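You operate a simulated robot arm through the tools that you are given. There is no shell and no other tool. Be economical: measure what you need, move in short steps, check, and stop when the job is done.

You run a simulated two-armed robot. Do the job below in one go: nothing can be reset, and whatever is moved stays where it is left.

JOB
Hold the teal hand lamp on the surface of the wooden cabinet top steady with one hand and press the yellow button of hand lamp to switch it on with the other.

The check looks at the end state, three seconds after you hand in, the way a careful person would. Anything else that was tipped, shoved, dropped, spilled or broken makes it a failure.

ROBOT AND FRAMES
Two 7-joint arms with two-finger parallel grippers on one trunk, on a base that drives. Base frame: it is fixed to the floor where the robot stands at the start and does not move with it; the origin is under the middle of the robot, x ahead of it, y to its left, z up. Readings come in m, degrees, newtons and seconds.
The left shoulder is at the start at [0.05, 0.168, 1.118], the right one opposite. With the tool pointing down near the work surface each hand reaches from about 0.2 to 0.66 m from the robot's upright axis, wherever it stands, measured 20 degrees to its own side. Places, roughly: yellow button of hand lamp [0.7, 0.1, 1]. Payload 1.57 kg a hand.
The TCP of each hand is the grasp point between the finger pads, 0.03 m short of the fingertips. In the tool frame z runs along the fingers and y along their closing line. The gripper opens to 0.08 m. The fingers are 0.017 m wide and 0.012 m thick; the gripper's body (0.04 by 0.082 m) begins 0.08 m behind the TCP.
Orientation is told as [roll, pitch, yaw] about the base's x, y, z axes, in that order, counted from this pose: with the fingers straight down and closing along the base's y, the tool's x points along the base's -x, its y along +y and its z along -z.

CONTROLS
- The arms move only by the tool drive_tool. It takes "left_series", "right_series" or both (then of equal length, played together; a hand with none holds still); each is a list of rows, each an object (a shift or turn left out is 0, a gripper value left out holds the last) with "linear": the shift along the tool's x, y, z in m, a list of three; "turn": the turn, a rotation vector about the tool's x, y, z in degrees, a list of three; "grip": the closure, from 0 (fully open) to 1 (shut). In form: [{"linear": [tx, ty, tz], "turn": [wx, wy, wz], "grip": grip}, ...]. A call has 1 to 12 rows; each row is the pose to reach, as a shift and turn from the pose commanded when the call began, along the tool's axes at that moment. Each row takes 0.2 s and may step no farther than 0.05 m and 8.6 degrees from the row before; otherwise, or with a gripper value out of range, the whole call is refused. A pose out of reach is approached as far as the arm can. The call stops where the force on the tool passes 40 N (or 10 N more than at its start, if that is more) or the arm is blocked; 0.2 s more then pass. Each finger travels about 0.045 m/s and halts on what it meets, pressing with about 43 N; the grip force reading is that of the motor and also rises with nothing between the fingers. The clock runs only during rows and for 0.2 s after the last one: add rows that repeat a pose to give the fingers time. It gives the time, the measured TCP pose, the force on the tool (base axes), the opening and the grip force at its end, in the units of the frame above (readings bear some noise), with the torque about the TCP (base axes, N m) and any sound that the robot's microphone picked up, and new pictures: "show" is both (left out), scene, wrist or none (wrist: the cameras of the hands that moved).
- Cameras (640 x 400 px; columns grow to the right, rows downward): "scene" is now at [0.133, 0.0128, 1.3608]; the picture's right is [0.14, -0.99, 0.00], its down [-0.27, -0.04, -0.96] and it looks along [0.95, 0.13, -0.27] (base axes); focal length 268 px, centre (320, 200). "left" rides on the left gripper at [0.072, 0.007, -0.122] in its tool frame; the picture's right is [-0.09, 1.00, 0.00], its down [-0.84, -0.08, -0.54] and it looks along [-0.54, -0.05, 0.84] (tool axes); focal length 238 px, centre (320, 200). "right" rides on the right gripper at [0.072, -0.007, -0.122] in its tool frame; the picture's right is [0.09, 1.00, 0.00], its down [-0.84, 0.08, -0.54] and it looks along [-0.54, 0.05, 0.84] (tool axes); focal length 238 px, centre (320, 200). There is no depth. A picture from a camera that has moved, and an enlarged one, comes with that camera's place and axes in the base frame and with its lens.
- move_column(by): slides the trunk up (or, below 0, down) by that many m; the arms and the scene camera ride with it, the base frame stays. It gives what a move gives, with no picture.
- roll_base(legs): drives the robot by 1 to 6 legs, each [ahead, left, turn to the left] in m, m and degrees, along the robot's own axes; the way and the turn of a leg run together, so that a leg with both is an arc; at most 1.5 m and 180 degrees a leg. The arms and the cameras ride along, it lands a little off, and it stops where it bumps. It gives what a move gives, and a new picture of the scene camera.
- turn_head(pan, tilt): turns the head with the scene camera to pan (to the left, within 80 degrees either way) and tilt (down, from -29 to 69), counted from straight ahead of the robot. It gives what a move gives, and a new picture of the scene camera.
- zoom(camera, box): a new picture of the part [left, top, right, bottom] of that camera's present view, enlarged. No time passes.
- hand_in(): hands the job in; it is judged then, once.

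Work in short steps. Places have to be worked out from the pictures, the camera data and where the tool is seen: move nearer, look again, correct. Check each grasp and each placing, and mend what went wrong. You have 120 turns and 260 pictures in all, those below and enlarged ones among them. Open the grippers and draw the arms clear of the work before you hand the job in, unless the task says otherwise; then end with one line.

The tools are called as name(argument=value, ...) on one line, values as JSON. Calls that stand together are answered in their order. drive_tool: Moves the arms, as the interface text tells. Its arguments: {"type":"object","properties":{"left_series":{"type":"array","items":{"type":"object","properties":{"linear":{"type":"array","items":{"type":"number"}},"turn":{"type":"array","items":{"type":"number"}},"grip":{"type":"number"}}}},"right_series":{"type":"array","items":{"type":"object","properties":{"linear":{"type":"array","items":{"type":"number"}},"turn":{"type":"array","items":{"type":"number"}},"grip":{"type":"number"}}}},"show":{"type":"string","enum":["both","scene","wrist","none"]}},"required":[]} The other tools are called the same way: move_column (by) slides the trunk up or down; roll_base (legs) drives the base; turn_head (pan, tilt) turns the head that bears the scene camera; zoom (camera, box) takes an enlarged picture of a part of a camera's view; hand_in () hands the job in.

At the start:

```text
clock: 0.0
left_eef_pos: [0.3224, 0.2541, 1.2852]
left_ee_rot: [-0.1, -0.3, 0.1]
left_ft_force: [0.0, -0.4, -0.1]
left_ft_torque: [-0.04, 0.01, 0.0]
left_grip_width: 0.08
left_grasp_force: 0.0
right_eef_pos: [0.3911, -0.1211, 1.2043]
right_ee_rot: [0.1, -0.1, -0.1]
right_ft_force: [-0.4, 0.2, 0.1]
right_ft_torque: [-0.01, 0.01, 0.02]
right_grip_width: 0.0799
right_grasp_force: 0.1
trunk travel left (down, up): [-0.287, 0.156]
robot x, y, heading: [-0.0025, -0.0007, 0.1]
head pan, tilt: [7.8, 15.8]
```

scene: 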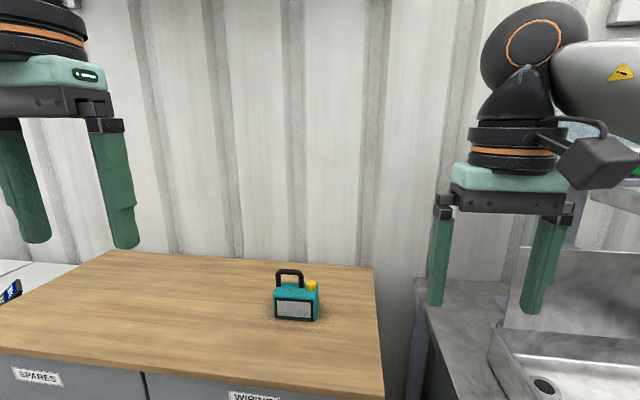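
right: 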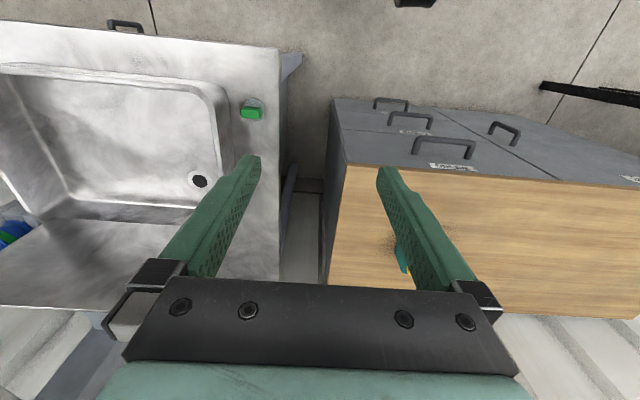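
left: 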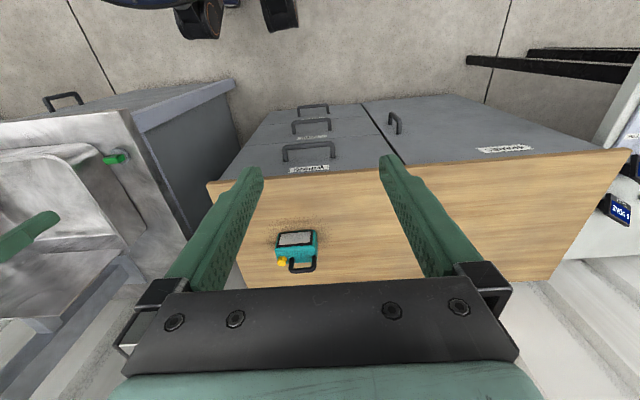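

The lamp stands on the cabinet top with its button on the right side of its top. I zoom in for a closer look.

zoom(camera="scene", box=[250, 250, 346, 340])

zoom(camera="left", box=[250, 210, 346, 290])

```text
4.44 times, centred on (298, 295) of scene
camera zoom: at [0.133, 0.0128, 1.3608], right [0.14, -0.99, 0.0], down [-0.27, -0.04, -0.96], along [0.95, 0.13, -0.27], focal length 1190 px, centre (418, -222)
```

zoom: 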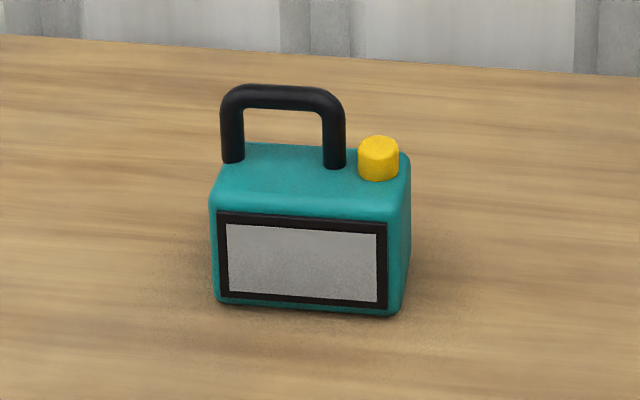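

```text
5.00 times, centred on (298, 250) of left
camera zoom: at [0.2502, 0.2609, 1.408], right [0.09, 1.0, 0.0], down [0.84, -0.08, 0.54], along [0.54, -0.05, -0.84], focal length 1192 px, centre (430, -50)
```

zoom: 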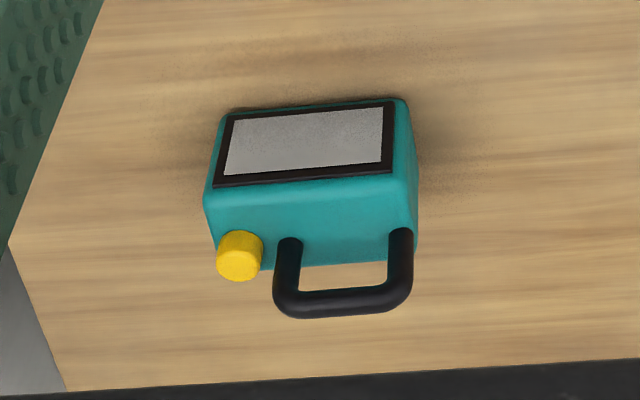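

The lamp body spans about y 0.10–0.21 with its front at x≈0.695, and the button top is near [0.722, 0.117, 0.97]. I drive closer and a little left, so that both hands can reach it.

roll_base(legs=[[0.0, 0.13, 0], [0.13, 0, 0]])

turn_head(pan=0, tilt=35)

```text
clock: 2.2
left_eef_pos: [0.4514, 0.3863, 1.2848]
left_ee_rot: [-0.1, -0.1, 0.2]
left_ft_force: [0.4, -0.5, 0.1]
left_ft_torque: [-0.01, 0.03, -0.01]
left_grip_width: 0.0801
left_grasp_force: 0.1
right_eef_pos: [0.5225, 0.0104, 1.2046]
right_ee_rot: [-0.1, 0.0, 0.1]
right_ft_force: [0.7, -0.1, -0.5]
right_ft_torque: [0.02, 0.0, 0.0]
right_grip_width: 0.0798
right_grasp_force: 0.0
trunk travel left (down, up): [-0.287, 0.156]
robot x, y, heading: [0.1278, 0.1303, -0.1]
head pan, tilt: [7.8, 15.8]
camera scene: at [0.2633, 0.1436, 1.3607], right [0.14, -0.99, 0.0], down [-0.27, -0.04, -0.96], along [0.95, 0.13, -0.27], focal length 268 px, centre (320, 200)
```

scene: 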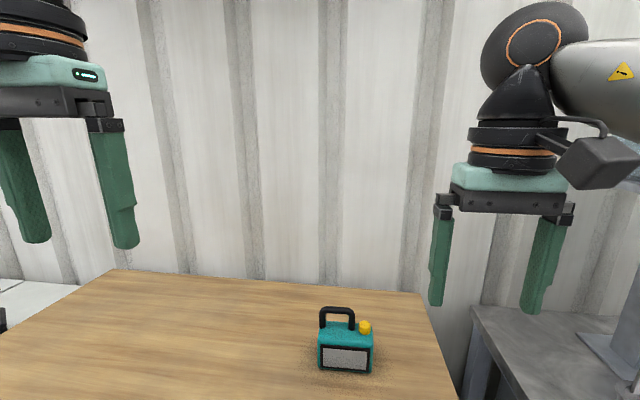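

```text
clock: 3.0
left_eef_pos: [0.4513, 0.3858, 1.285]
left_ee_rot: [-0.2, -0.3, 0.2]
left_ft_force: [-0.7, -1.1, 0.0]
left_ft_torque: [0.01, -0.03, 0.02]
left_grip_width: 0.0801
left_grasp_force: 0.2
right_eef_pos: [0.5219, 0.0097, 1.2041]
right_ee_rot: [-0.1, -0.1, 0.0]
right_ft_force: [0.1, -0.7, 0.7]
right_ft_torque: [0.0, -0.01, 0.0]
right_grip_width: 0.0801
right_grasp_force: 0.0
trunk travel left (down, up): [-0.287, 0.156]
robot x, y, heading: [0.1252, 0.1322, 0.3]
head pan, tilt: [0.0, 35.0]
camera scene: at [0.258, 0.1309, 1.3302], right [0.0, -1.0, 0.0], down [-0.57, 0.0, -0.82], along [0.82, 0.0, -0.57], focal length 268 px, centre (320, 200)
```

scene: 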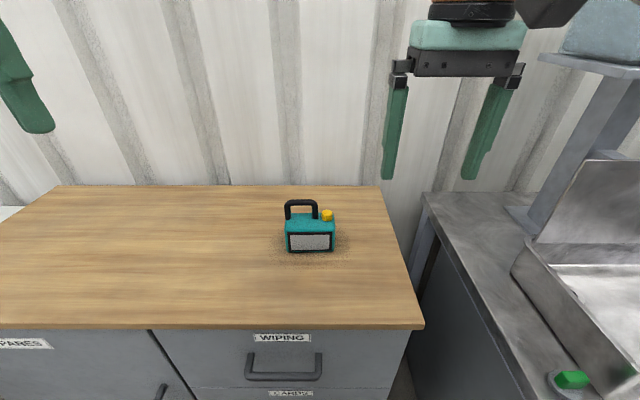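

The base landed as asked. Next I yaw the left hand 90° so that its fingers close along x.

drive_tool(left_series=[{"turn": [0, 0, 8.2]}, {"turn": [0, 0, 16.4]}, {"turn": [0, 0, 24.6]}, {"turn": [0, 0, 32.8]}, {"turn": [0, 0, 41]}, {"turn": [0, 0, 49.2]}, {"turn": [0, 0, 57.4]}, {"turn": [0, 0, 65.6]}, {"turn": [0, 0, 73.8]}, {"turn": [0, 0, 82]}, {"turn": [0, 0, 90]}, {"turn": [0, 0, 90]}], show="wrist")

zoom(camera="scene", box=[262, 180, 358, 260])

```text
clock: 5.6
left_eef_pos: [0.4512, 0.3865, 1.2851]
left_ee_rot: [0.2, -0.1, -89.9]
left_ft_force: [-0.4, 0.5, -0.2]
left_ft_torque: [0.02, -0.03, -0.01]
left_grip_width: 0.0798
left_grasp_force: 0.1
right_eef_pos: [0.5215, 0.01, 1.2043]
right_ee_rot: [0.1, 0.1, 0.1]
right_ft_force: [-0.1, -0.1, 0.1]
right_ft_torque: [0.01, -0.02, -0.01]
right_grip_width: 0.0798
right_grasp_force: 0.0
trunk travel left (down, up): [-0.287, 0.156]
robot x, y, heading: [0.1284, 0.1314, 0.0]
head pan, tilt: [0.0, 35.0]
camera left: at [0.4576, 0.4573, 1.4078], right [1.0, -0.09, 0.0], down [-0.08, -0.84, 0.54], along [-0.05, -0.54, -0.84], focal length 238 px, centre (320, 200)
```

left: 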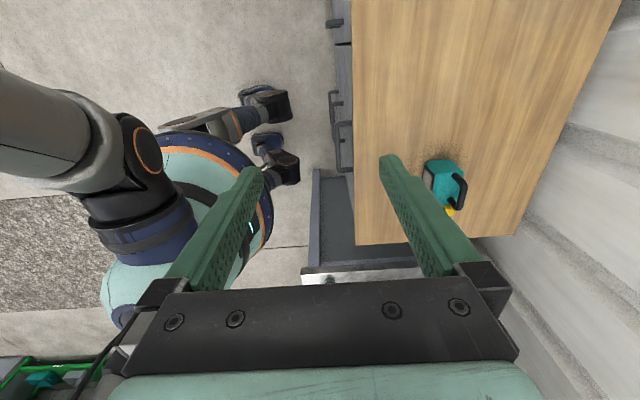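

```text
5.00 times, centred on (310, 220) of scene
camera zoom: at [0.258, 0.1309, 1.3301], right [0.0, -1.0, 0.0], down [-0.57, 0.0, -0.82], along [0.82, 0.0, -0.57], focal length 1339 px, centre (370, 100)
```

zoom: 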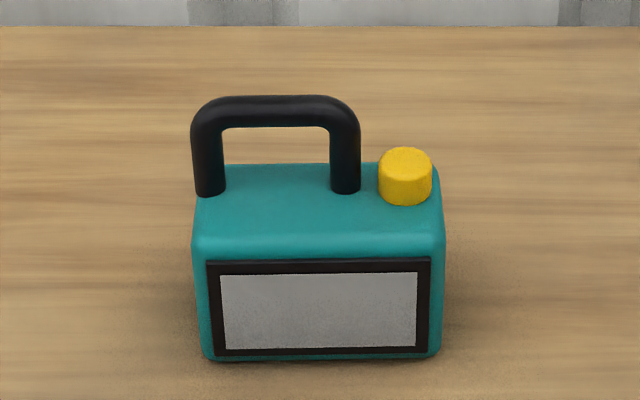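

Refined places: handle bar at x≈0.726, y 0.135–0.207, z≈1.0, and button top ≈[0.733, 0.115, 0.966]. I move the left hand to a 45° tilted stand-off on the lamp's left.

drive_tool(left_series=[{"linear": [-0.012, 0.027, 0.02], "turn": [0, -4.5, 0]}, {"linear": [-0.024, 0.055, 0.04], "turn": [0, -9, 0]}, {"linear": [-0.036, 0.082, 0.06], "turn": [0, -13.5, 0]}, {"linear": [-0.049, 0.11, 0.08], "turn": [0, -18, 0]}, {"linear": [-0.061, 0.137, 0.1], "turn": [0, -22.5, 0]}, {"linear": [-0.073, 0.164, 0.12], "turn": [0, -27, 0]}, {"linear": [-0.085, 0.192, 0.14], "turn": [0, -31.5, 0]}, {"linear": [-0.097, 0.219, 0.16], "turn": [0, -36, 0]}, {"linear": [-0.109, 0.247, 0.18], "turn": [0, -40.5, 0]}, {"linear": [-0.1215, 0.274, 0.2], "turn": [0, -45, 0]}, {"linear": [-0.1215, 0.274, 0.2], "turn": [0, -45, 0]}])

```text
clock: 8.0
left_eef_pos: [0.69, 0.2748, 1.0841]
left_ee_rot: [0.3, -45.2, -89.9]
left_ft_force: [0.2, 0.0, 0.2]
left_ft_torque: [0.01, 0.0, 0.04]
left_grip_width: 0.0799
left_grasp_force: 0.1
left hand out of reach, approached as far as the arm can: row 9, 10, 11
right_eef_pos: [0.5226, 0.0097, 1.2039]
right_ee_rot: [0.1, -0.1, 0.1]
right_ft_force: [-0.5, -0.2, -0.7]
right_ft_torque: [0.01, 0.02, 0.0]
right_grip_width: 0.0799
right_grasp_force: 0.1
trunk travel left (down, up): [-0.287, 0.156]
robot x, y, heading: [0.1301, 0.1297, 0.2]
head pan, tilt: [0.0, 35.0]
camera scene: at [0.2578, 0.1308, 1.3302], right [0.0, -1.0, 0.0], down [-0.57, 0.0, -0.82], along [0.82, 0.0, -0.57], focal length 268 px, centre (320, 200)
camera left: at [0.6957, 0.4123, 1.1199], right [1.0, -0.06, 0.07], down [-0.08, -0.21, 0.98], along [-0.04, -0.98, -0.21], focal length 238 px, centre (320, 200)
```

scene: 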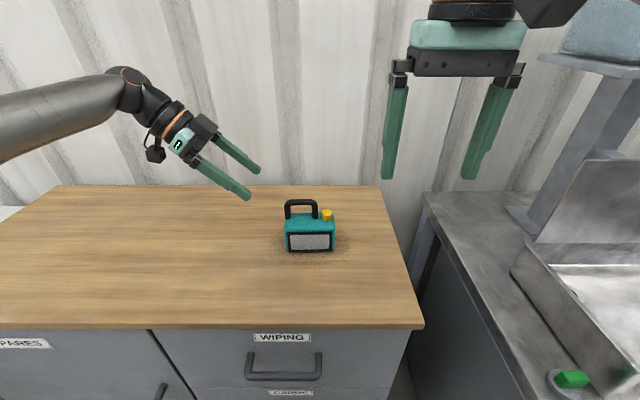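
left: 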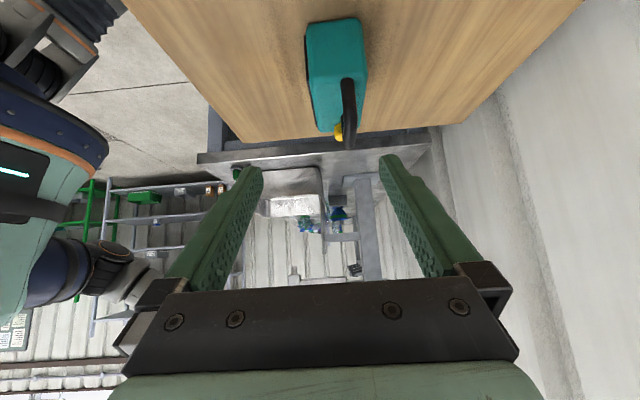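

The left hand is short on reach and stopped at x = 0.69. The base still has room, so I drive 0.1 m more ahead.

roll_base(legs=[[0.1, 0, 0]])

```text
clock: 9.3
left_eef_pos: [0.7631, 0.2765, 1.086]
left_ee_rot: [0.5, -45.2, -89.9]
left_ft_force: [-0.4, -0.1, -0.7]
left_ft_torque: [0.01, 0.02, -0.03]
left_grip_width: 0.0799
left_grasp_force: 0.0
right_eef_pos: [0.5965, 0.0115, 1.2046]
right_ee_rot: [0.1, -0.1, 0.2]
right_ft_force: [-0.1, 0.1, -1.9]
right_ft_torque: [0.02, 0.04, 0.0]
right_grip_width: 0.08
right_grasp_force: 0.1
trunk travel left (down, up): [-0.287, 0.156]
robot x, y, heading: [0.2002, 0.1293, 0.4]
head pan, tilt: [0.0, 35.0]
stopped in leg 1: the robot was blocked; the commanded pose is now the measured one
camera scene: at [0.3322, 0.1312, 1.33], right [0.0, -1.0, 0.0], down [-0.57, 0.0, -0.82], along [0.82, 0.0, -0.57], focal length 268 px, centre (320, 200)
```

scene: 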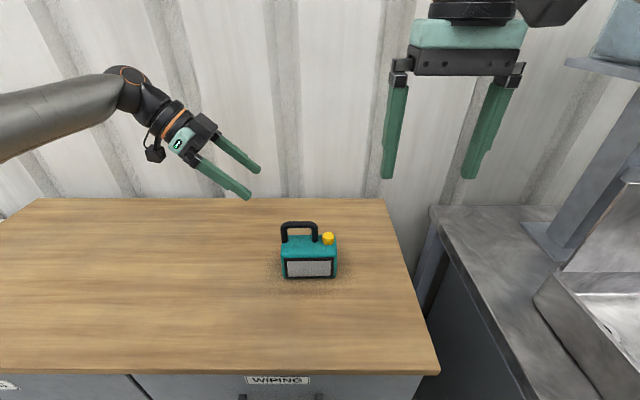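

The base touched the cabinet front at x≈0.20. I back off 1 cm and look again at the lamp, which seems undisturbed.

roll_base(legs=[[-0.012, 0, 0]])

zoom(camera="scene", box=[150, 100, 350, 290])

zoom(camera="left", box=[240, 0, 400, 160])

```text
clock: 10.1
left_eef_pos: [0.7518, 0.2775, 1.0851]
left_ee_rot: [0.5, -45.1, -90.0]
left_ft_force: [0.8, -0.5, -0.1]
left_ft_torque: [0.03, -0.05, -0.01]
left_grip_width: 0.08
left_grasp_force: 0.0
right_eef_pos: [0.5827, 0.0115, 1.2062]
right_ee_rot: [0.0, -0.1, 0.3]
right_ft_force: [-0.3, -0.3, 0.3]
right_ft_torque: [0.01, -0.02, -0.01]
right_grip_width: 0.08
right_grasp_force: 0.3
trunk travel left (down, up): [-0.287, 0.156]
robot x, y, heading: [0.1922, 0.1282, 0.1]
head pan, tilt: [0.0, 35.0]
camera scene: at [0.3193, 0.1312, 1.3302], right [0.0, -1.0, 0.0], down [-0.57, 0.0, -0.82], along [0.82, 0.0, -0.57], focal length 268 px, centre (320, 200)
```

scene: 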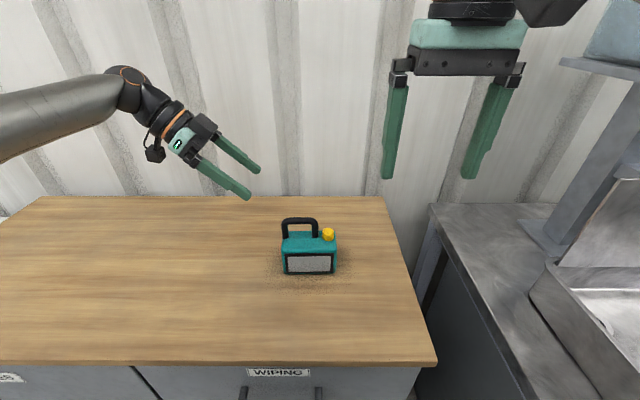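

```text
2.11 times, centred on (250, 195) of scene
camera zoom: at [0.3193, 0.1312, 1.3302], right [0.0, -1.0, 0.0], down [-0.57, 0.0, -0.82], along [0.82, 0.0, -0.57], focal length 564 px, centre (467, 210)
```

zoom: 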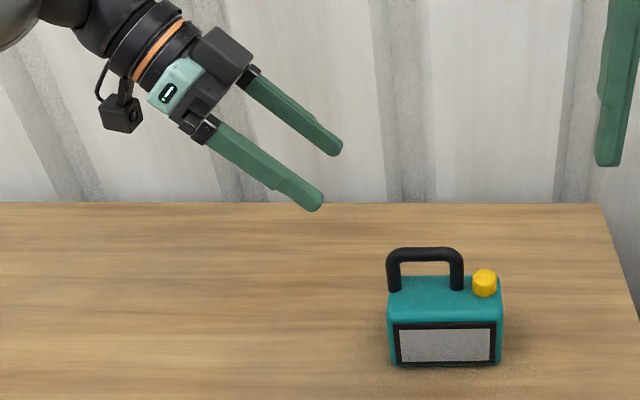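

```text
2.50 times, centred on (320, 80) of left
camera zoom: at [0.7566, 0.4136, 1.121], right [1.0, -0.06, 0.07], down [-0.08, -0.21, 0.97], along [-0.04, -0.98, -0.21], focal length 596 px, centre (320, 500)
```

zoom: 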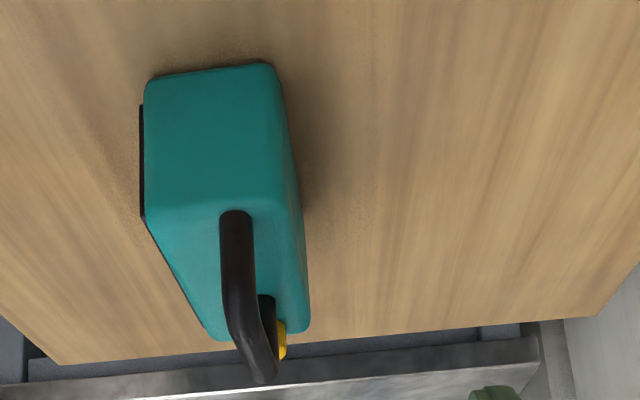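

Both views put the handle at x≈0.721. I shift in line and go partway along the approach, then check.

drive_tool(left_series=[{"linear": [0, -0.016, 0]}, {"linear": [-0.005, -0.031, 0.0]}, {"linear": [-0.005, -0.031, 0.03]}, {"linear": [-0.005, -0.031, 0.06]}, {"linear": [-0.005, -0.031, 0.075]}, {"linear": [-0.005, -0.031, 0.075]}])

zoom(camera="left", box=[160, 0, 480, 300])

zoom(camera="scene", box=[220, 160, 360, 290])

```text
clock: 11.4
left_eef_pos: [0.7211, 0.2197, 1.0366]
left_ee_rot: [0.4, -45.3, -89.9]
left_ft_force: [-0.2, 0.7, -0.3]
left_ft_torque: [0.01, 0.0, -0.02]
left_grip_width: 0.0802
left_grasp_force: 0.0
right_eef_pos: [0.5843, 0.0108, 1.2057]
right_ee_rot: [0.0, -0.1, 0.3]
right_ft_force: [0.5, 0.1, -0.2]
right_ft_torque: [-0.01, 0.02, -0.03]
right_grip_width: 0.0803
right_grasp_force: 0.1
trunk travel left (down, up): [-0.287, 0.156]
robot x, y, heading: [0.1913, 0.128, 0.1]
head pan, tilt: [0.0, 35.0]
camera scene: at [0.3199, 0.1312, 1.3301], right [0.0, -1.0, 0.0], down [-0.57, 0.0, -0.82], along [0.82, 0.0, -0.57], focal length 268 px, centre (320, 200)
camera left: at [0.7274, 0.3567, 1.0718], right [1.0, -0.06, 0.07], down [-0.08, -0.21, 0.98], along [-0.04, -0.98, -0.21], focal length 238 px, centre (320, 200)
```

scene: 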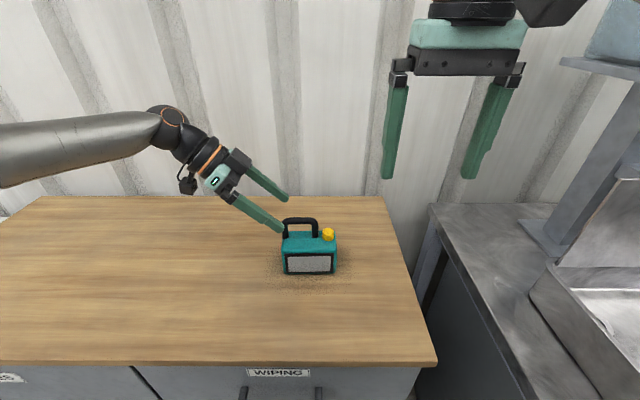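
left: 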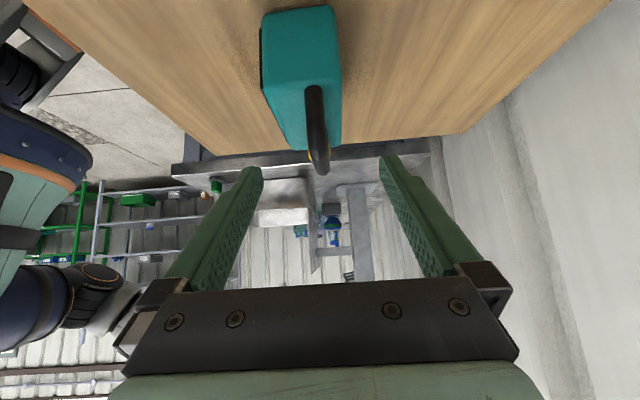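

```text
1.33 times, centred on (320, 150) of left
camera zoom: at [0.7274, 0.3567, 1.0718], right [1.0, -0.06, 0.07], down [-0.08, -0.21, 0.98], along [-0.04, -0.98, -0.21], focal length 318 px, centre (320, 267)
```

zoom: 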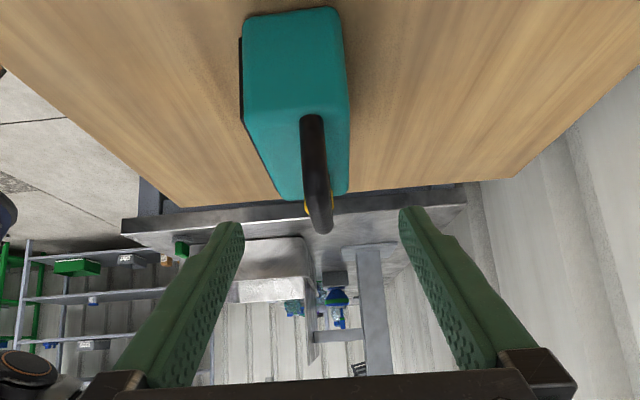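

```text
3.08 times, centred on (290, 225) of scene
camera zoom: at [0.3199, 0.1312, 1.3301], right [0.0, -1.0, 0.0], down [-0.57, 0.0, -0.82], along [0.82, 0.0, -0.57], focal length 824 px, centre (412, 123)
```

zoom: 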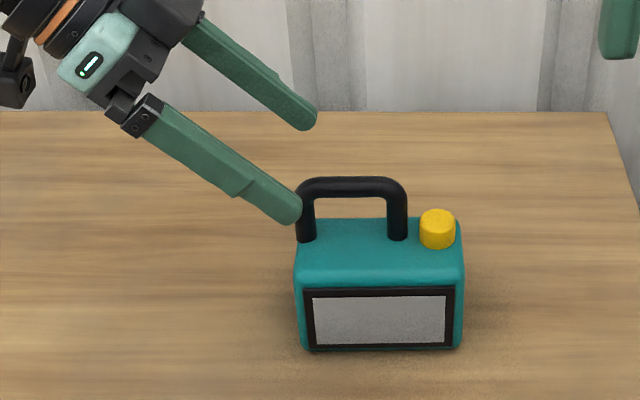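

The handle lies midway between the fingers. I advance 5 cm so they straddle the bar.

drive_tool(left_series=[{"linear": [0, 0, 0.02]}, {"linear": [0, 0, 0.04]}, {"linear": [0, 0, 0.05]}, {"linear": [0, 0, 0.05]}])

zoom(camera="scene", box=[220, 160, 360, 290])

```text
clock: 12.4
left_eef_pos: [0.7079, 0.1978, 1.0065]
left_ee_rot: [0.5, -45.2, -89.9]
left_ft_force: [0.6, 0.8, -0.3]
left_ft_torque: [-0.04, 0.0, 0.03]
left_grip_width: 0.0801
left_grasp_force: 0.0
left hand out of reach, approached as far as the arm can: row 1, 2, 3, 4
right_eef_pos: [0.5838, 0.0109, 1.2055]
right_ee_rot: [-0.1, -0.1, 0.3]
right_ft_force: [0.0, 0.2, 0.2]
right_ft_torque: [0.02, 0.04, -0.02]
right_grip_width: 0.0799
right_grasp_force: 0.1
trunk travel left (down, up): [-0.287, 0.156]
robot x, y, heading: [0.1914, 0.1267, 0.3]
head pan, tilt: [0.0, 35.0]
camera scene: at [0.3199, 0.1311, 1.3301], right [0.0, -1.0, 0.0], down [-0.57, 0.0, -0.82], along [0.82, 0.0, -0.57], focal length 268 px, centre (320, 200)
camera left: at [0.7125, 0.3352, 1.0426], right [1.0, -0.06, 0.07], down [-0.08, -0.21, 0.98], along [-0.04, -0.98, -0.21], focal length 238 px, centre (320, 200)
```

scene: 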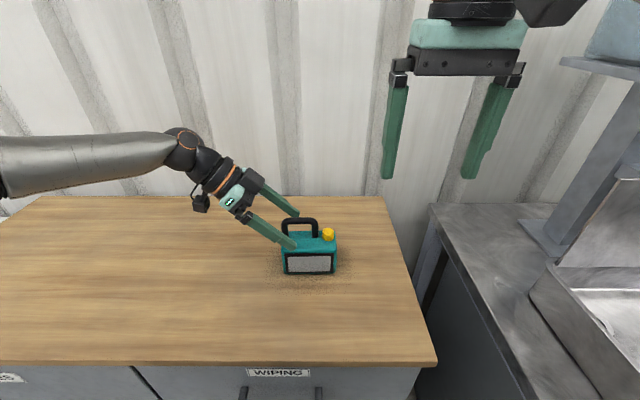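
left: 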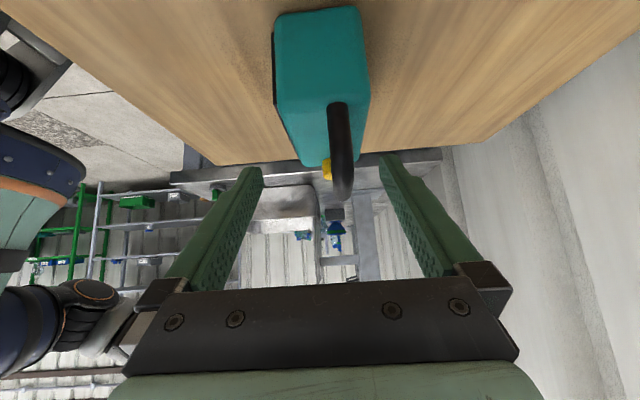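

```text
3.08 times, centred on (290, 225) of scene
camera zoom: at [0.3199, 0.1311, 1.3301], right [0.0, -1.0, 0.0], down [-0.57, 0.0, -0.82], along [0.82, 0.0, -0.57], focal length 824 px, centre (412, 123)
```

zoom: 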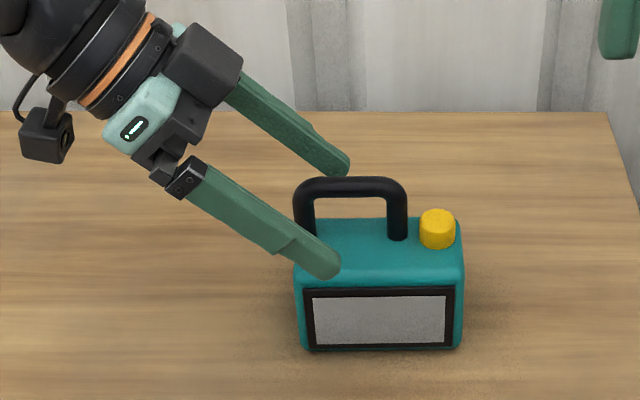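

The left arm is fully stretched and 1–2 cm short. I back it out and up, then turn the base to the right so the left shoulder comes nearer.

drive_tool(left_series=[{"linear": [0, 0, -0.04]}, {"linear": [0, 0, -0.08]}, {"linear": [0, 0, -0.12]}, {"linear": [-0.03, 0, -0.15]}, {"linear": [-0.06, 0, -0.18]}, {"linear": [-0.085, 0, -0.205]}, {"linear": [-0.085, 0, -0.205]}])

```text
clock: 14.1
left_eef_pos: [0.7025, 0.2827, 1.2109]
left_ee_rot: [0.4, -45.1, -89.9]
left_ft_force: [-0.2, 0.9, 0.2]
left_ft_torque: [-0.01, 0.02, -0.01]
left_grip_width: 0.0799
left_grasp_force: 0.0
right_eef_pos: [0.5834, 0.0107, 1.2046]
right_ee_rot: [0.0, -0.1, 0.3]
right_ft_force: [0.7, 1.1, -0.2]
right_ft_torque: [-0.03, -0.02, -0.02]
right_grip_width: 0.08
right_grasp_force: 0.1
trunk travel left (down, up): [-0.287, 0.156]
robot x, y, heading: [0.1917, 0.1265, 0.0]
head pan, tilt: [0.0, 35.0]
camera scene: at [0.32, 0.1313, 1.3301], right [0.0, -1.0, 0.0], down [-0.57, 0.0, -0.82], along [0.82, 0.0, -0.57], focal length 268 px, centre (320, 200)
camera left: at [0.708, 0.4199, 1.2479], right [1.0, -0.06, 0.07], down [-0.08, -0.21, 0.98], along [-0.04, -0.98, -0.21], focal length 238 px, centre (320, 200)
```

scene: 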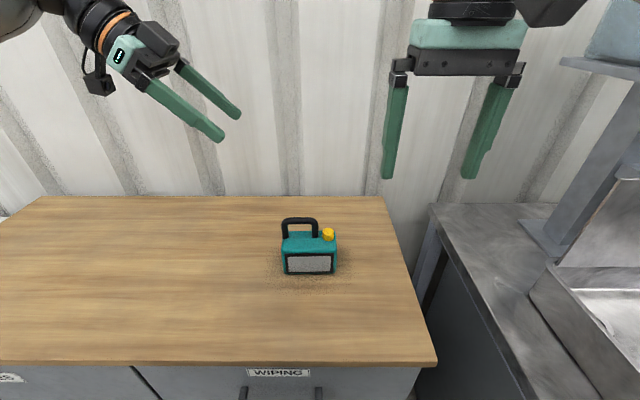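
left: 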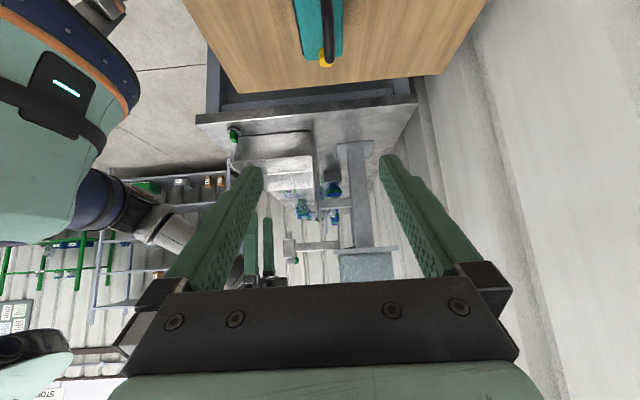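

I back off, turn 15° to the right, and come up to the cabinet again.

roll_base(legs=[[-0.05, 0, 0], [0, 0, -15], [0.045, 0.012, 0]])

turn_head(pan=15, tilt=40)

```text
clock: 16.4
left_eef_pos: [0.7229, 0.1417, 1.2097]
left_ee_rot: [0.4, -45.2, -105.2]
left_ft_force: [0.8, 0.5, 0.2]
left_ft_torque: [0.0, 0.02, -0.07]
left_grip_width: 0.0799
left_grasp_force: 0.0
right_eef_pos: [0.5365, -0.0894, 1.2058]
right_ee_rot: [0.0, 0.0, -15.1]
right_ft_force: [0.3, -0.8, 0.6]
right_ft_torque: [0.0, 0.03, -0.01]
right_grip_width: 0.08
right_grasp_force: 0.0
trunk travel left (down, up): [-0.287, 0.156]
robot x, y, heading: [0.1869, 0.1312, -15.0]
head pan, tilt: [0.0, 35.0]
camera scene: at [0.3134, 0.0967, 1.33], right [-0.26, -0.97, 0.0], down [-0.55, 0.15, -0.82], along [0.79, -0.21, -0.57], focal length 268 px, centre (320, 200)
```

scene: 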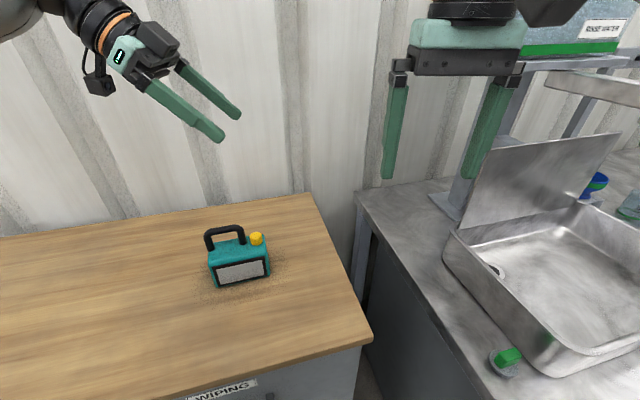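

```text
clock: 17.1
left_eef_pos: [0.7225, 0.1415, 1.2109]
left_ee_rot: [0.3, -45.1, -105.3]
left_ft_force: [-0.3, 0.3, 0.4]
left_ft_torque: [-0.02, -0.01, 0.01]
left_grip_width: 0.0803
left_grasp_force: 0.2
right_eef_pos: [0.5348, -0.0899, 1.2049]
right_ee_rot: [0.0, -0.1, -15.1]
right_ft_force: [0.0, -1.1, -0.3]
right_ft_torque: [0.01, 0.0, 0.01]
right_grip_width: 0.08
right_grasp_force: 0.1
trunk travel left (down, up): [-0.287, 0.156]
robot x, y, heading: [0.1896, 0.1291, -15.2]
head pan, tilt: [15.0, 40.0]
camera scene: at [0.3124, 0.1194, 1.3226], right [0.0, -1.0, 0.0], down [-0.64, 0.0, -0.77], along [0.77, 0.0, -0.64], focal length 268 px, centre (320, 200)
```

scene: 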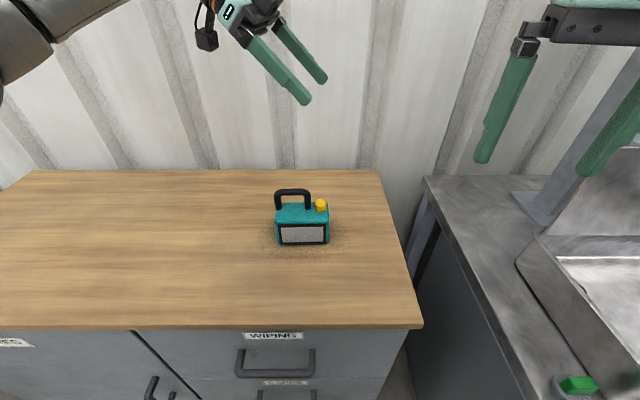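

Base heading is now −15°. I bring the left hand back to a −90° yaw, first sideways to y≈0.25 and then down to the stand-off.

drive_tool(left_series=[{"linear": [0.025, -0.01, -0.025], "turn": [-3.5, 0, -3.5]}, {"linear": [0.05, -0.02, -0.05], "turn": [-7, 0, -7]}, {"linear": [0.074, -0.0295, -0.074], "turn": [-10.6, 0, -10.6]}, {"linear": [0.105, -0.0295, -0.043], "turn": [-10.6, 0, -10.6]}, {"linear": [0.137, -0.0295, -0.011], "turn": [-10.6, 0, -10.6]}, {"linear": [0.1695, -0.0295, 0.0215], "turn": [-10.6, 0, -10.6]}, {"linear": [0.1695, -0.0295, 0.0215], "turn": [-10.6, 0, -10.6]}])

zoom(camera="left", box=[160, 0, 480, 200])

zoom(camera="scene", box=[200, 100, 360, 260])

```text
clock: 18.8
left_eef_pos: [0.7192, 0.2528, 1.0769]
left_ee_rot: [0.4, -45.2, -90.4]
left_ft_force: [-0.4, -0.5, 0.5]
left_ft_torque: [0.01, 0.04, -0.01]
left_grip_width: 0.0798
left_grasp_force: 0.0
right_eef_pos: [0.5356, -0.0899, 1.2055]
right_ee_rot: [0.1, -0.1, -15.1]
right_ft_force: [-0.6, -0.1, -0.1]
right_ft_torque: [-0.01, -0.07, -0.01]
right_grip_width: 0.0803
right_grasp_force: 0.0
trunk travel left (down, up): [-0.287, 0.156]
robot x, y, heading: [0.1891, 0.1304, -15.4]
head pan, tilt: [15.0, 40.0]
camera scene: at [0.3123, 0.1194, 1.3226], right [0.0, -1.0, 0.0], down [-0.64, 0.0, -0.77], along [0.77, 0.0, -0.64], focal length 268 px, centre (320, 200)
camera left: at [0.7258, 0.3891, 1.1119], right [1.0, -0.07, 0.07], down [-0.08, -0.2, 0.98], along [-0.05, -0.98, -0.21], focal length 238 px, centre (320, 200)
```

scene: 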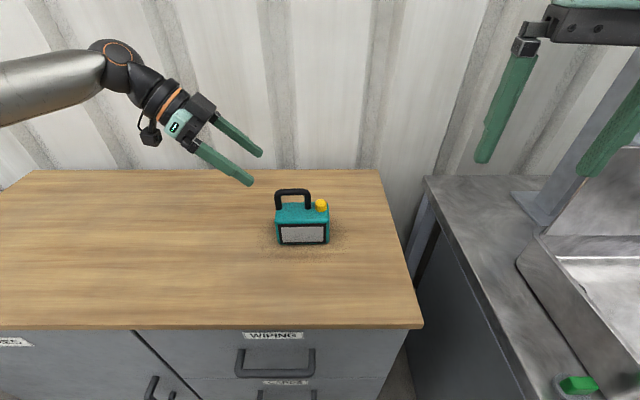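
left: 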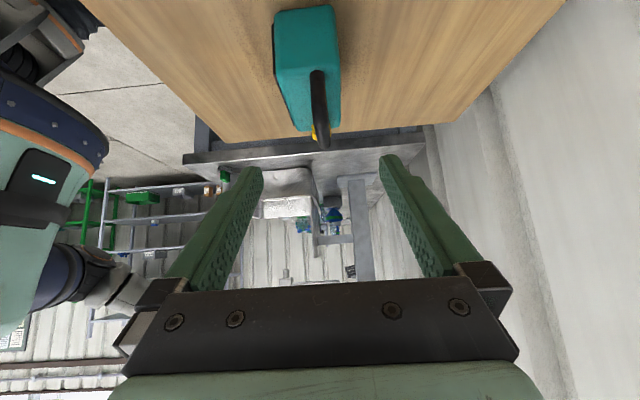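

```text
2.00 times, centred on (320, 100) of left
camera zoom: at [0.7258, 0.3891, 1.1119], right [1.0, -0.07, 0.07], down [-0.08, -0.2, 0.98], along [-0.05, -0.98, -0.21], focal length 477 px, centre (320, 400)
```

zoom: 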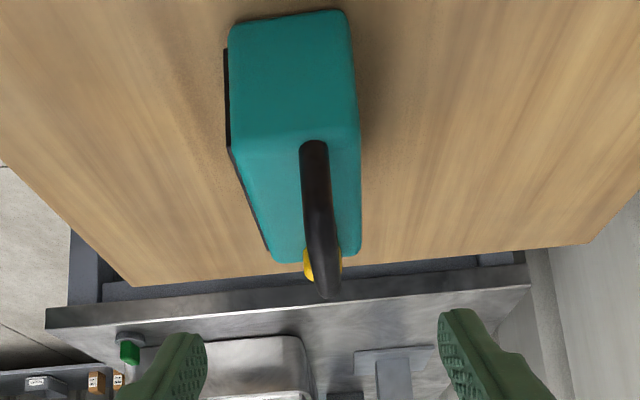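

```text
2.50 times, centred on (280, 180) of scene
camera zoom: at [0.3123, 0.1194, 1.3226], right [0.0, -1.0, 0.0], down [-0.64, 0.0, -0.77], along [0.77, 0.0, -0.64], focal length 670 px, centre (420, 250)
```

zoom: 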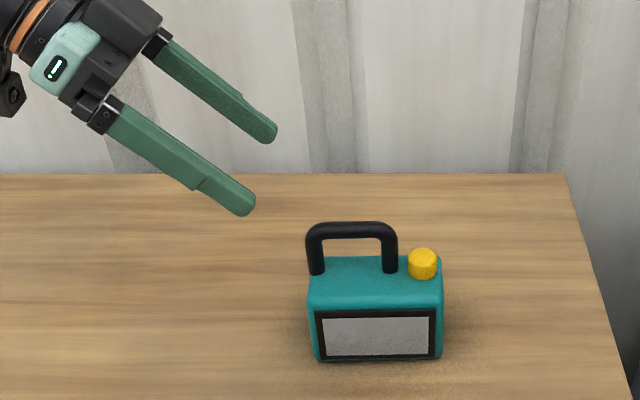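

The handle is at x≈0.721 again, so the hand is lined up. I advance along the fingers to straddle the bar.

drive_tool(left_series=[{"linear": [0.007, 0.002, 0.03]}, {"linear": [0.007, 0.002, 0.06]}, {"linear": [0.007, 0.002, 0.085]}, {"linear": [0.007, 0.002, 0.102]}, {"linear": [0.007, 0.002, 0.102]}])

zoom(camera="scene", box=[220, 130, 360, 260])

```text
clock: 19.9
left_eef_pos: [0.7204, 0.1824, 0.998]
left_ee_rot: [0.4, -45.1, -90.3]
left_ft_force: [0.3, 0.7, 0.7]
left_ft_torque: [-0.01, 0.03, 0.03]
left_grip_width: 0.0799
left_grasp_force: 0.1
right_eef_pos: [0.5345, -0.0896, 1.2054]
right_ee_rot: [0.0, -0.1, -15.1]
right_ft_force: [0.8, -0.8, -0.6]
right_ft_torque: [-0.01, 0.03, -0.03]
right_grip_width: 0.08
right_grasp_force: 0.1
trunk travel left (down, up): [-0.287, 0.156]
robot x, y, heading: [0.1861, 0.133, -15.2]
head pan, tilt: [15.0, 40.0]
camera scene: at [0.3124, 0.1195, 1.3226], right [0.0, -1.0, 0.0], down [-0.64, 0.0, -0.77], along [0.77, 0.0, -0.64], focal length 268 px, centre (320, 200)
camera left: at [0.7284, 0.3191, 1.0338], right [1.0, -0.06, 0.07], down [-0.08, -0.2, 0.98], along [-0.05, -0.98, -0.21], focal length 238 px, centre (320, 200)
```

scene: 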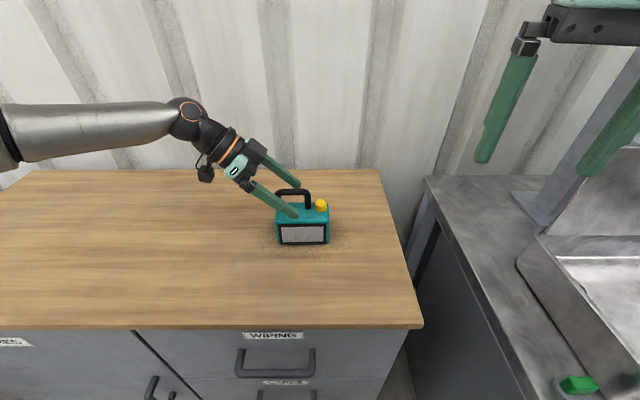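
left: 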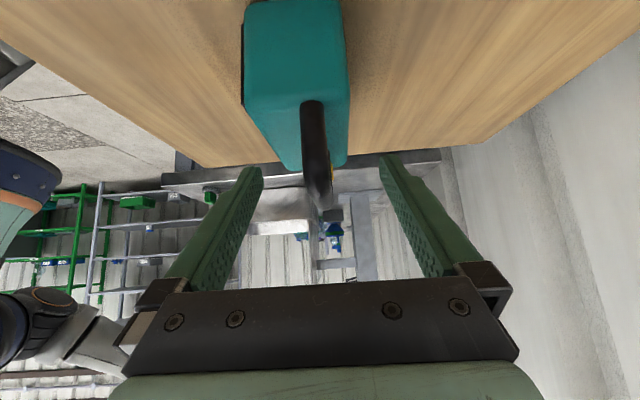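

```text
3.08 times, centred on (290, 195) of scene
camera zoom: at [0.3124, 0.1195, 1.3226], right [0.0, -1.0, 0.0], down [-0.64, 0.0, -0.77], along [0.77, 0.0, -0.64], focal length 824 px, centre (412, 215)
```

zoom: 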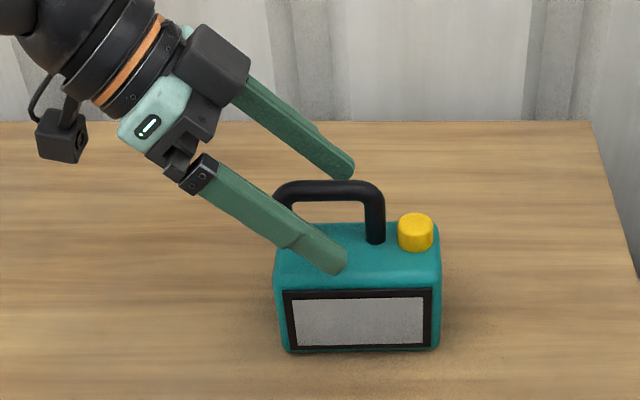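

The bar is between the fingers, about 3 mm toward the robot. I correct that and close most of the way to check centring before contact.

drive_tool(left_series=[{"linear": [0, -0.003, 0], "grip": 0.65}, {"linear": [0, -0.003, 0], "grip": 0.65}, {"linear": [0, -0.003, 0], "grip": 0.65}, {"linear": [0, -0.003, 0], "grip": 0.65}, {"linear": [0, -0.003, 0], "grip": 0.65}], show="wrist")

zoom(camera="left", box=[240, 80, 400, 240])

zoom(camera="scene", box=[220, 130, 360, 260])

```text
clock: 21.1
left_eef_pos: [0.7183, 0.1824, 0.9984]
left_ee_rot: [0.3, -45.2, -90.3]
left_ft_force: [0.1, 0.6, -0.3]
left_ft_torque: [0.01, 0.03, -0.05]
left_grip_width: 0.0279
left_grasp_force: 0.1
right_eef_pos: [0.534, -0.0884, 1.2057]
right_ee_rot: [0.0, -0.1, -15.1]
right_ft_force: [0.7, 0.3, 0.0]
right_ft_torque: [0.0, -0.01, -0.01]
right_grip_width: 0.08
right_grasp_force: 0.1
trunk travel left (down, up): [-0.287, 0.156]
robot x, y, heading: [0.1883, 0.1304, -15.0]
head pan, tilt: [15.0, 40.0]
camera left: at [0.7252, 0.319, 1.0342], right [1.0, -0.06, 0.07], down [-0.08, -0.2, 0.98], along [-0.05, -0.98, -0.21], focal length 238 px, centre (320, 200)
```

left: 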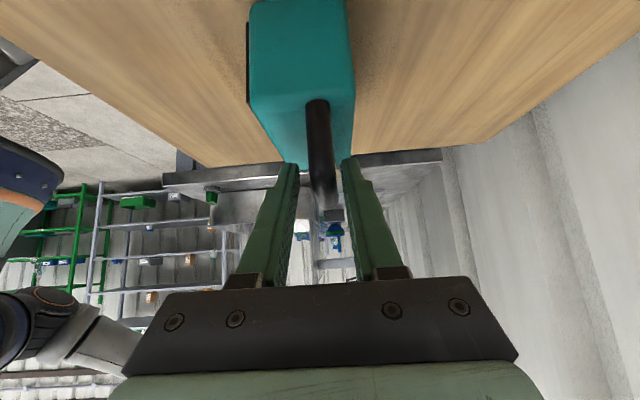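

```text
2.50 times, centred on (320, 160) of left
camera zoom: at [0.7252, 0.319, 1.0342], right [1.0, -0.06, 0.07], down [-0.08, -0.2, 0.98], along [-0.05, -0.98, -0.21], focal length 596 px, centre (320, 300)
```

zoom: 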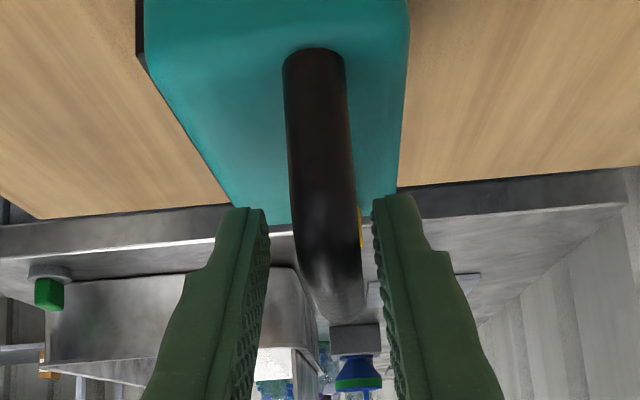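

```text
3.08 times, centred on (290, 195) of scene
camera zoom: at [0.3124, 0.1195, 1.3226], right [0.0, -1.0, 0.0], down [-0.64, 0.0, -0.77], along [0.77, 0.0, -0.64], focal length 824 px, centre (412, 215)
```

zoom: 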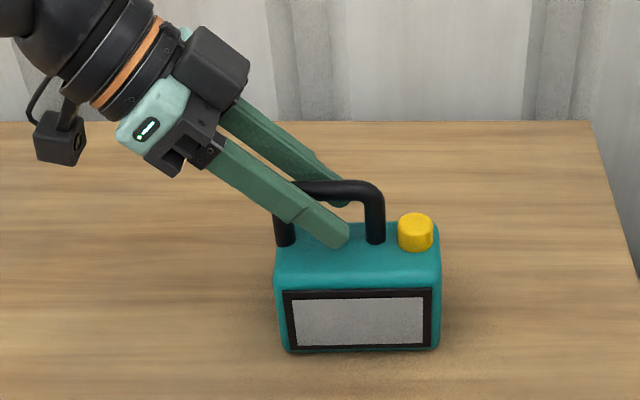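

The bar is well centred, so I close onto it.

drive_tool(left_series=[{"linear": [0, 0, 0], "grip": 0.75}, {"linear": [0, 0, 0], "grip": 0.85}, {"linear": [0, 0, 0], "grip": 1}, {"linear": [0, 0, 0], "grip": 1}, {"linear": [0, 0, 0], "grip": 1}], show="wrist")

zoom(camera="scene", box=[220, 130, 360, 260])

```text
clock: 22.4
left_eef_pos: [0.7187, 0.1827, 0.9989]
left_ee_rot: [0.3, -45.2, -90.3]
left_ft_force: [0.2, 0.3, 0.4]
left_ft_torque: [0.01, 0.02, 0.05]
left_grip_width: 0.0138
left_grasp_force: 30.4
right_eef_pos: [0.536, -0.0891, 1.2054]
right_ee_rot: [0.1, -0.1, -15.1]
right_ft_force: [0.6, 0.2, -0.2]
right_ft_torque: [0.04, 0.0, -0.01]
right_grip_width: 0.0799
right_grasp_force: 0.1
trunk travel left (down, up): [-0.287, 0.156]
robot x, y, heading: [0.185, 0.1288, -15.4]
head pan, tilt: [15.0, 40.0]
camera left: at [0.7253, 0.319, 1.0341], right [1.0, -0.06, 0.07], down [-0.08, -0.2, 0.98], along [-0.05, -0.98, -0.21], focal length 238 px, centre (320, 200)
```

left: 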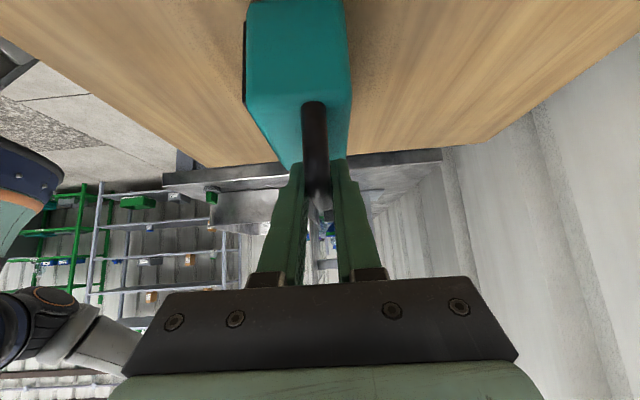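

```text
3.08 times, centred on (290, 195) of scene
camera zoom: at [0.3125, 0.1195, 1.3226], right [0.0, -1.0, 0.0], down [-0.64, 0.0, -0.77], along [0.77, 0.0, -0.64], focal length 824 px, centre (412, 215)
```

zoom: 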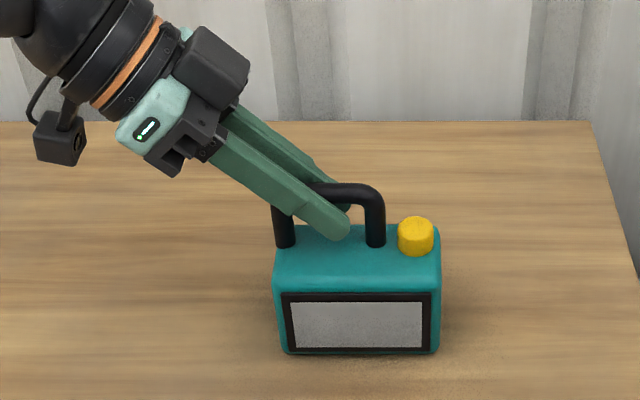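

The grip holds: width 13.8 mm, 30 N. The button is at about [0.721, 0.116], with its top near z 0.97. I close the right gripper and bring it over the button while still high.

drive_tool(right_series=[{"linear": [-0.02, 0.04, 0], "grip": 1}, {"linear": [-0.04, 0.08, 0], "grip": 1}, {"linear": [-0.062, 0.12, 0], "grip": 1}, {"linear": [-0.083, 0.16, 0], "grip": 1}, {"linear": [-0.104, 0.2, 0], "grip": 1}, {"linear": [-0.127, 0.244, 0], "grip": 1}, {"linear": [-0.127, 0.244, 0.04], "grip": 1}, {"linear": [-0.127, 0.244, 0.08], "grip": 1}, {"linear": [-0.127, 0.244, 0.12], "grip": 1}, {"linear": [-0.127, 0.244, 0.14], "grip": 1}, {"linear": [-0.127, 0.244, 0.14], "grip": 1}])

zoom(camera="scene", box=[220, 100, 380, 260])

zoom(camera="right", box=[220, 100, 420, 260])

```text
clock: 24.8
left_eef_pos: [0.7189, 0.1825, 0.9969]
left_ee_rot: [0.3, -45.1, -90.2]
left_ft_force: [0.6, 0.0, -0.6]
left_ft_torque: [0.07, 0.0, -0.02]
left_grip_width: 0.0136
left_grasp_force: 30.1
right_eef_pos: [0.6988, 0.0822, 1.0671]
right_ee_rot: [0.1, 0.0, -15.1]
right_ft_force: [-0.1, -0.2, 1.0]
right_ft_torque: [0.04, 0.01, 0.02]
right_grip_width: 0.0
right_grasp_force: 21.6
right hand out of reach, approached as far as the arm can: row 4, 5, 6, 7, 8, 9, 10, 11
trunk travel left (down, up): [-0.287, 0.156]
robot x, y, heading: [0.1897, 0.1307, -15.3]
head pan, tilt: [15.0, 40.0]
camera scene: at [0.3125, 0.1194, 1.3225], right [0.0, -1.0, 0.0], down [-0.64, 0.0, -0.77], along [0.77, 0.0, -0.64], focal length 268 px, centre (320, 200)
camera right: at [0.6275, 0.0939, 1.1888], right [0.17, 0.99, 0.0], down [0.83, -0.14, 0.54], along [0.54, -0.09, -0.84], focal length 238 px, centre (320, 200)
```

scene: 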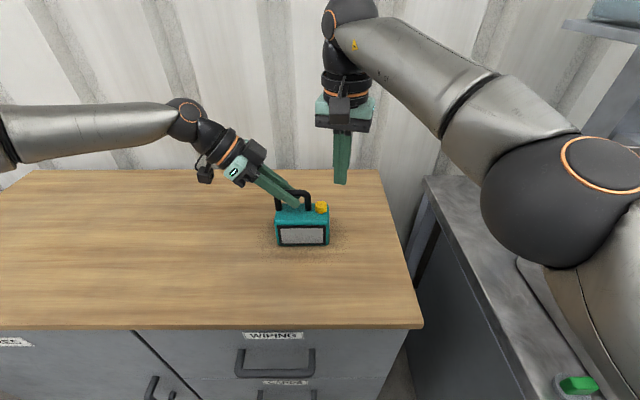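
right: 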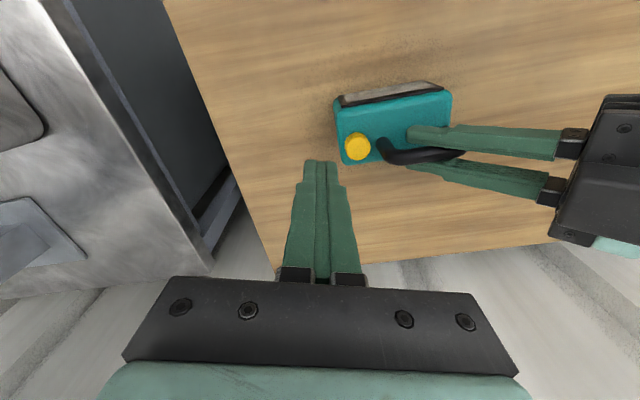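

```text
2.50 times, centred on (300, 180) of scene
camera zoom: at [0.3125, 0.1194, 1.3225], right [0.0, -1.0, 0.0], down [-0.64, 0.0, -0.77], along [0.77, 0.0, -0.64], focal length 670 px, centre (370, 250)
```

zoom: 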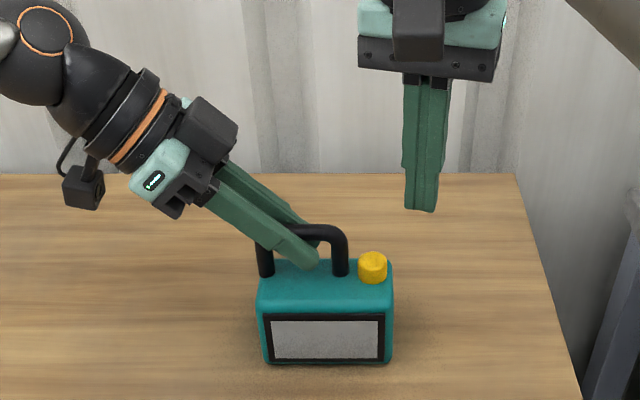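

```text
2.50 times, centred on (320, 180) of right
camera zoom: at [0.6275, 0.0939, 1.1888], right [0.17, 0.99, 0.0], down [0.83, -0.14, 0.54], along [0.54, -0.09, -0.84], focal length 596 px, centre (320, 250)
```

zoom: 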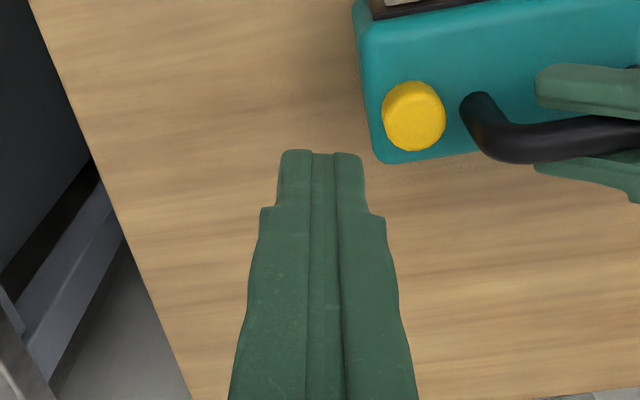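

The vertical right tool is about 4 cm short, so I pitch it 25° with the hand leaning back toward the robot. That brings the fingertips over the button, still hovering.

drive_tool(right_series=[{"turn": [0, -8, 0]}, {"turn": [0, -16, 0]}, {"turn": [0, -25, 0], "linear": [0, 0.01, 0]}, {"turn": [0, -25, 0], "linear": [-0.004, 0.0345, 0]}, {"turn": [0, -25, 0], "linear": [-0.004, 0.0345, 0.02]}, {"turn": [0, -25, 0], "linear": [-0.004, 0.0345, 0.02]}])

```text
refused: row 3 steps farther than a row can; nothing moved
```

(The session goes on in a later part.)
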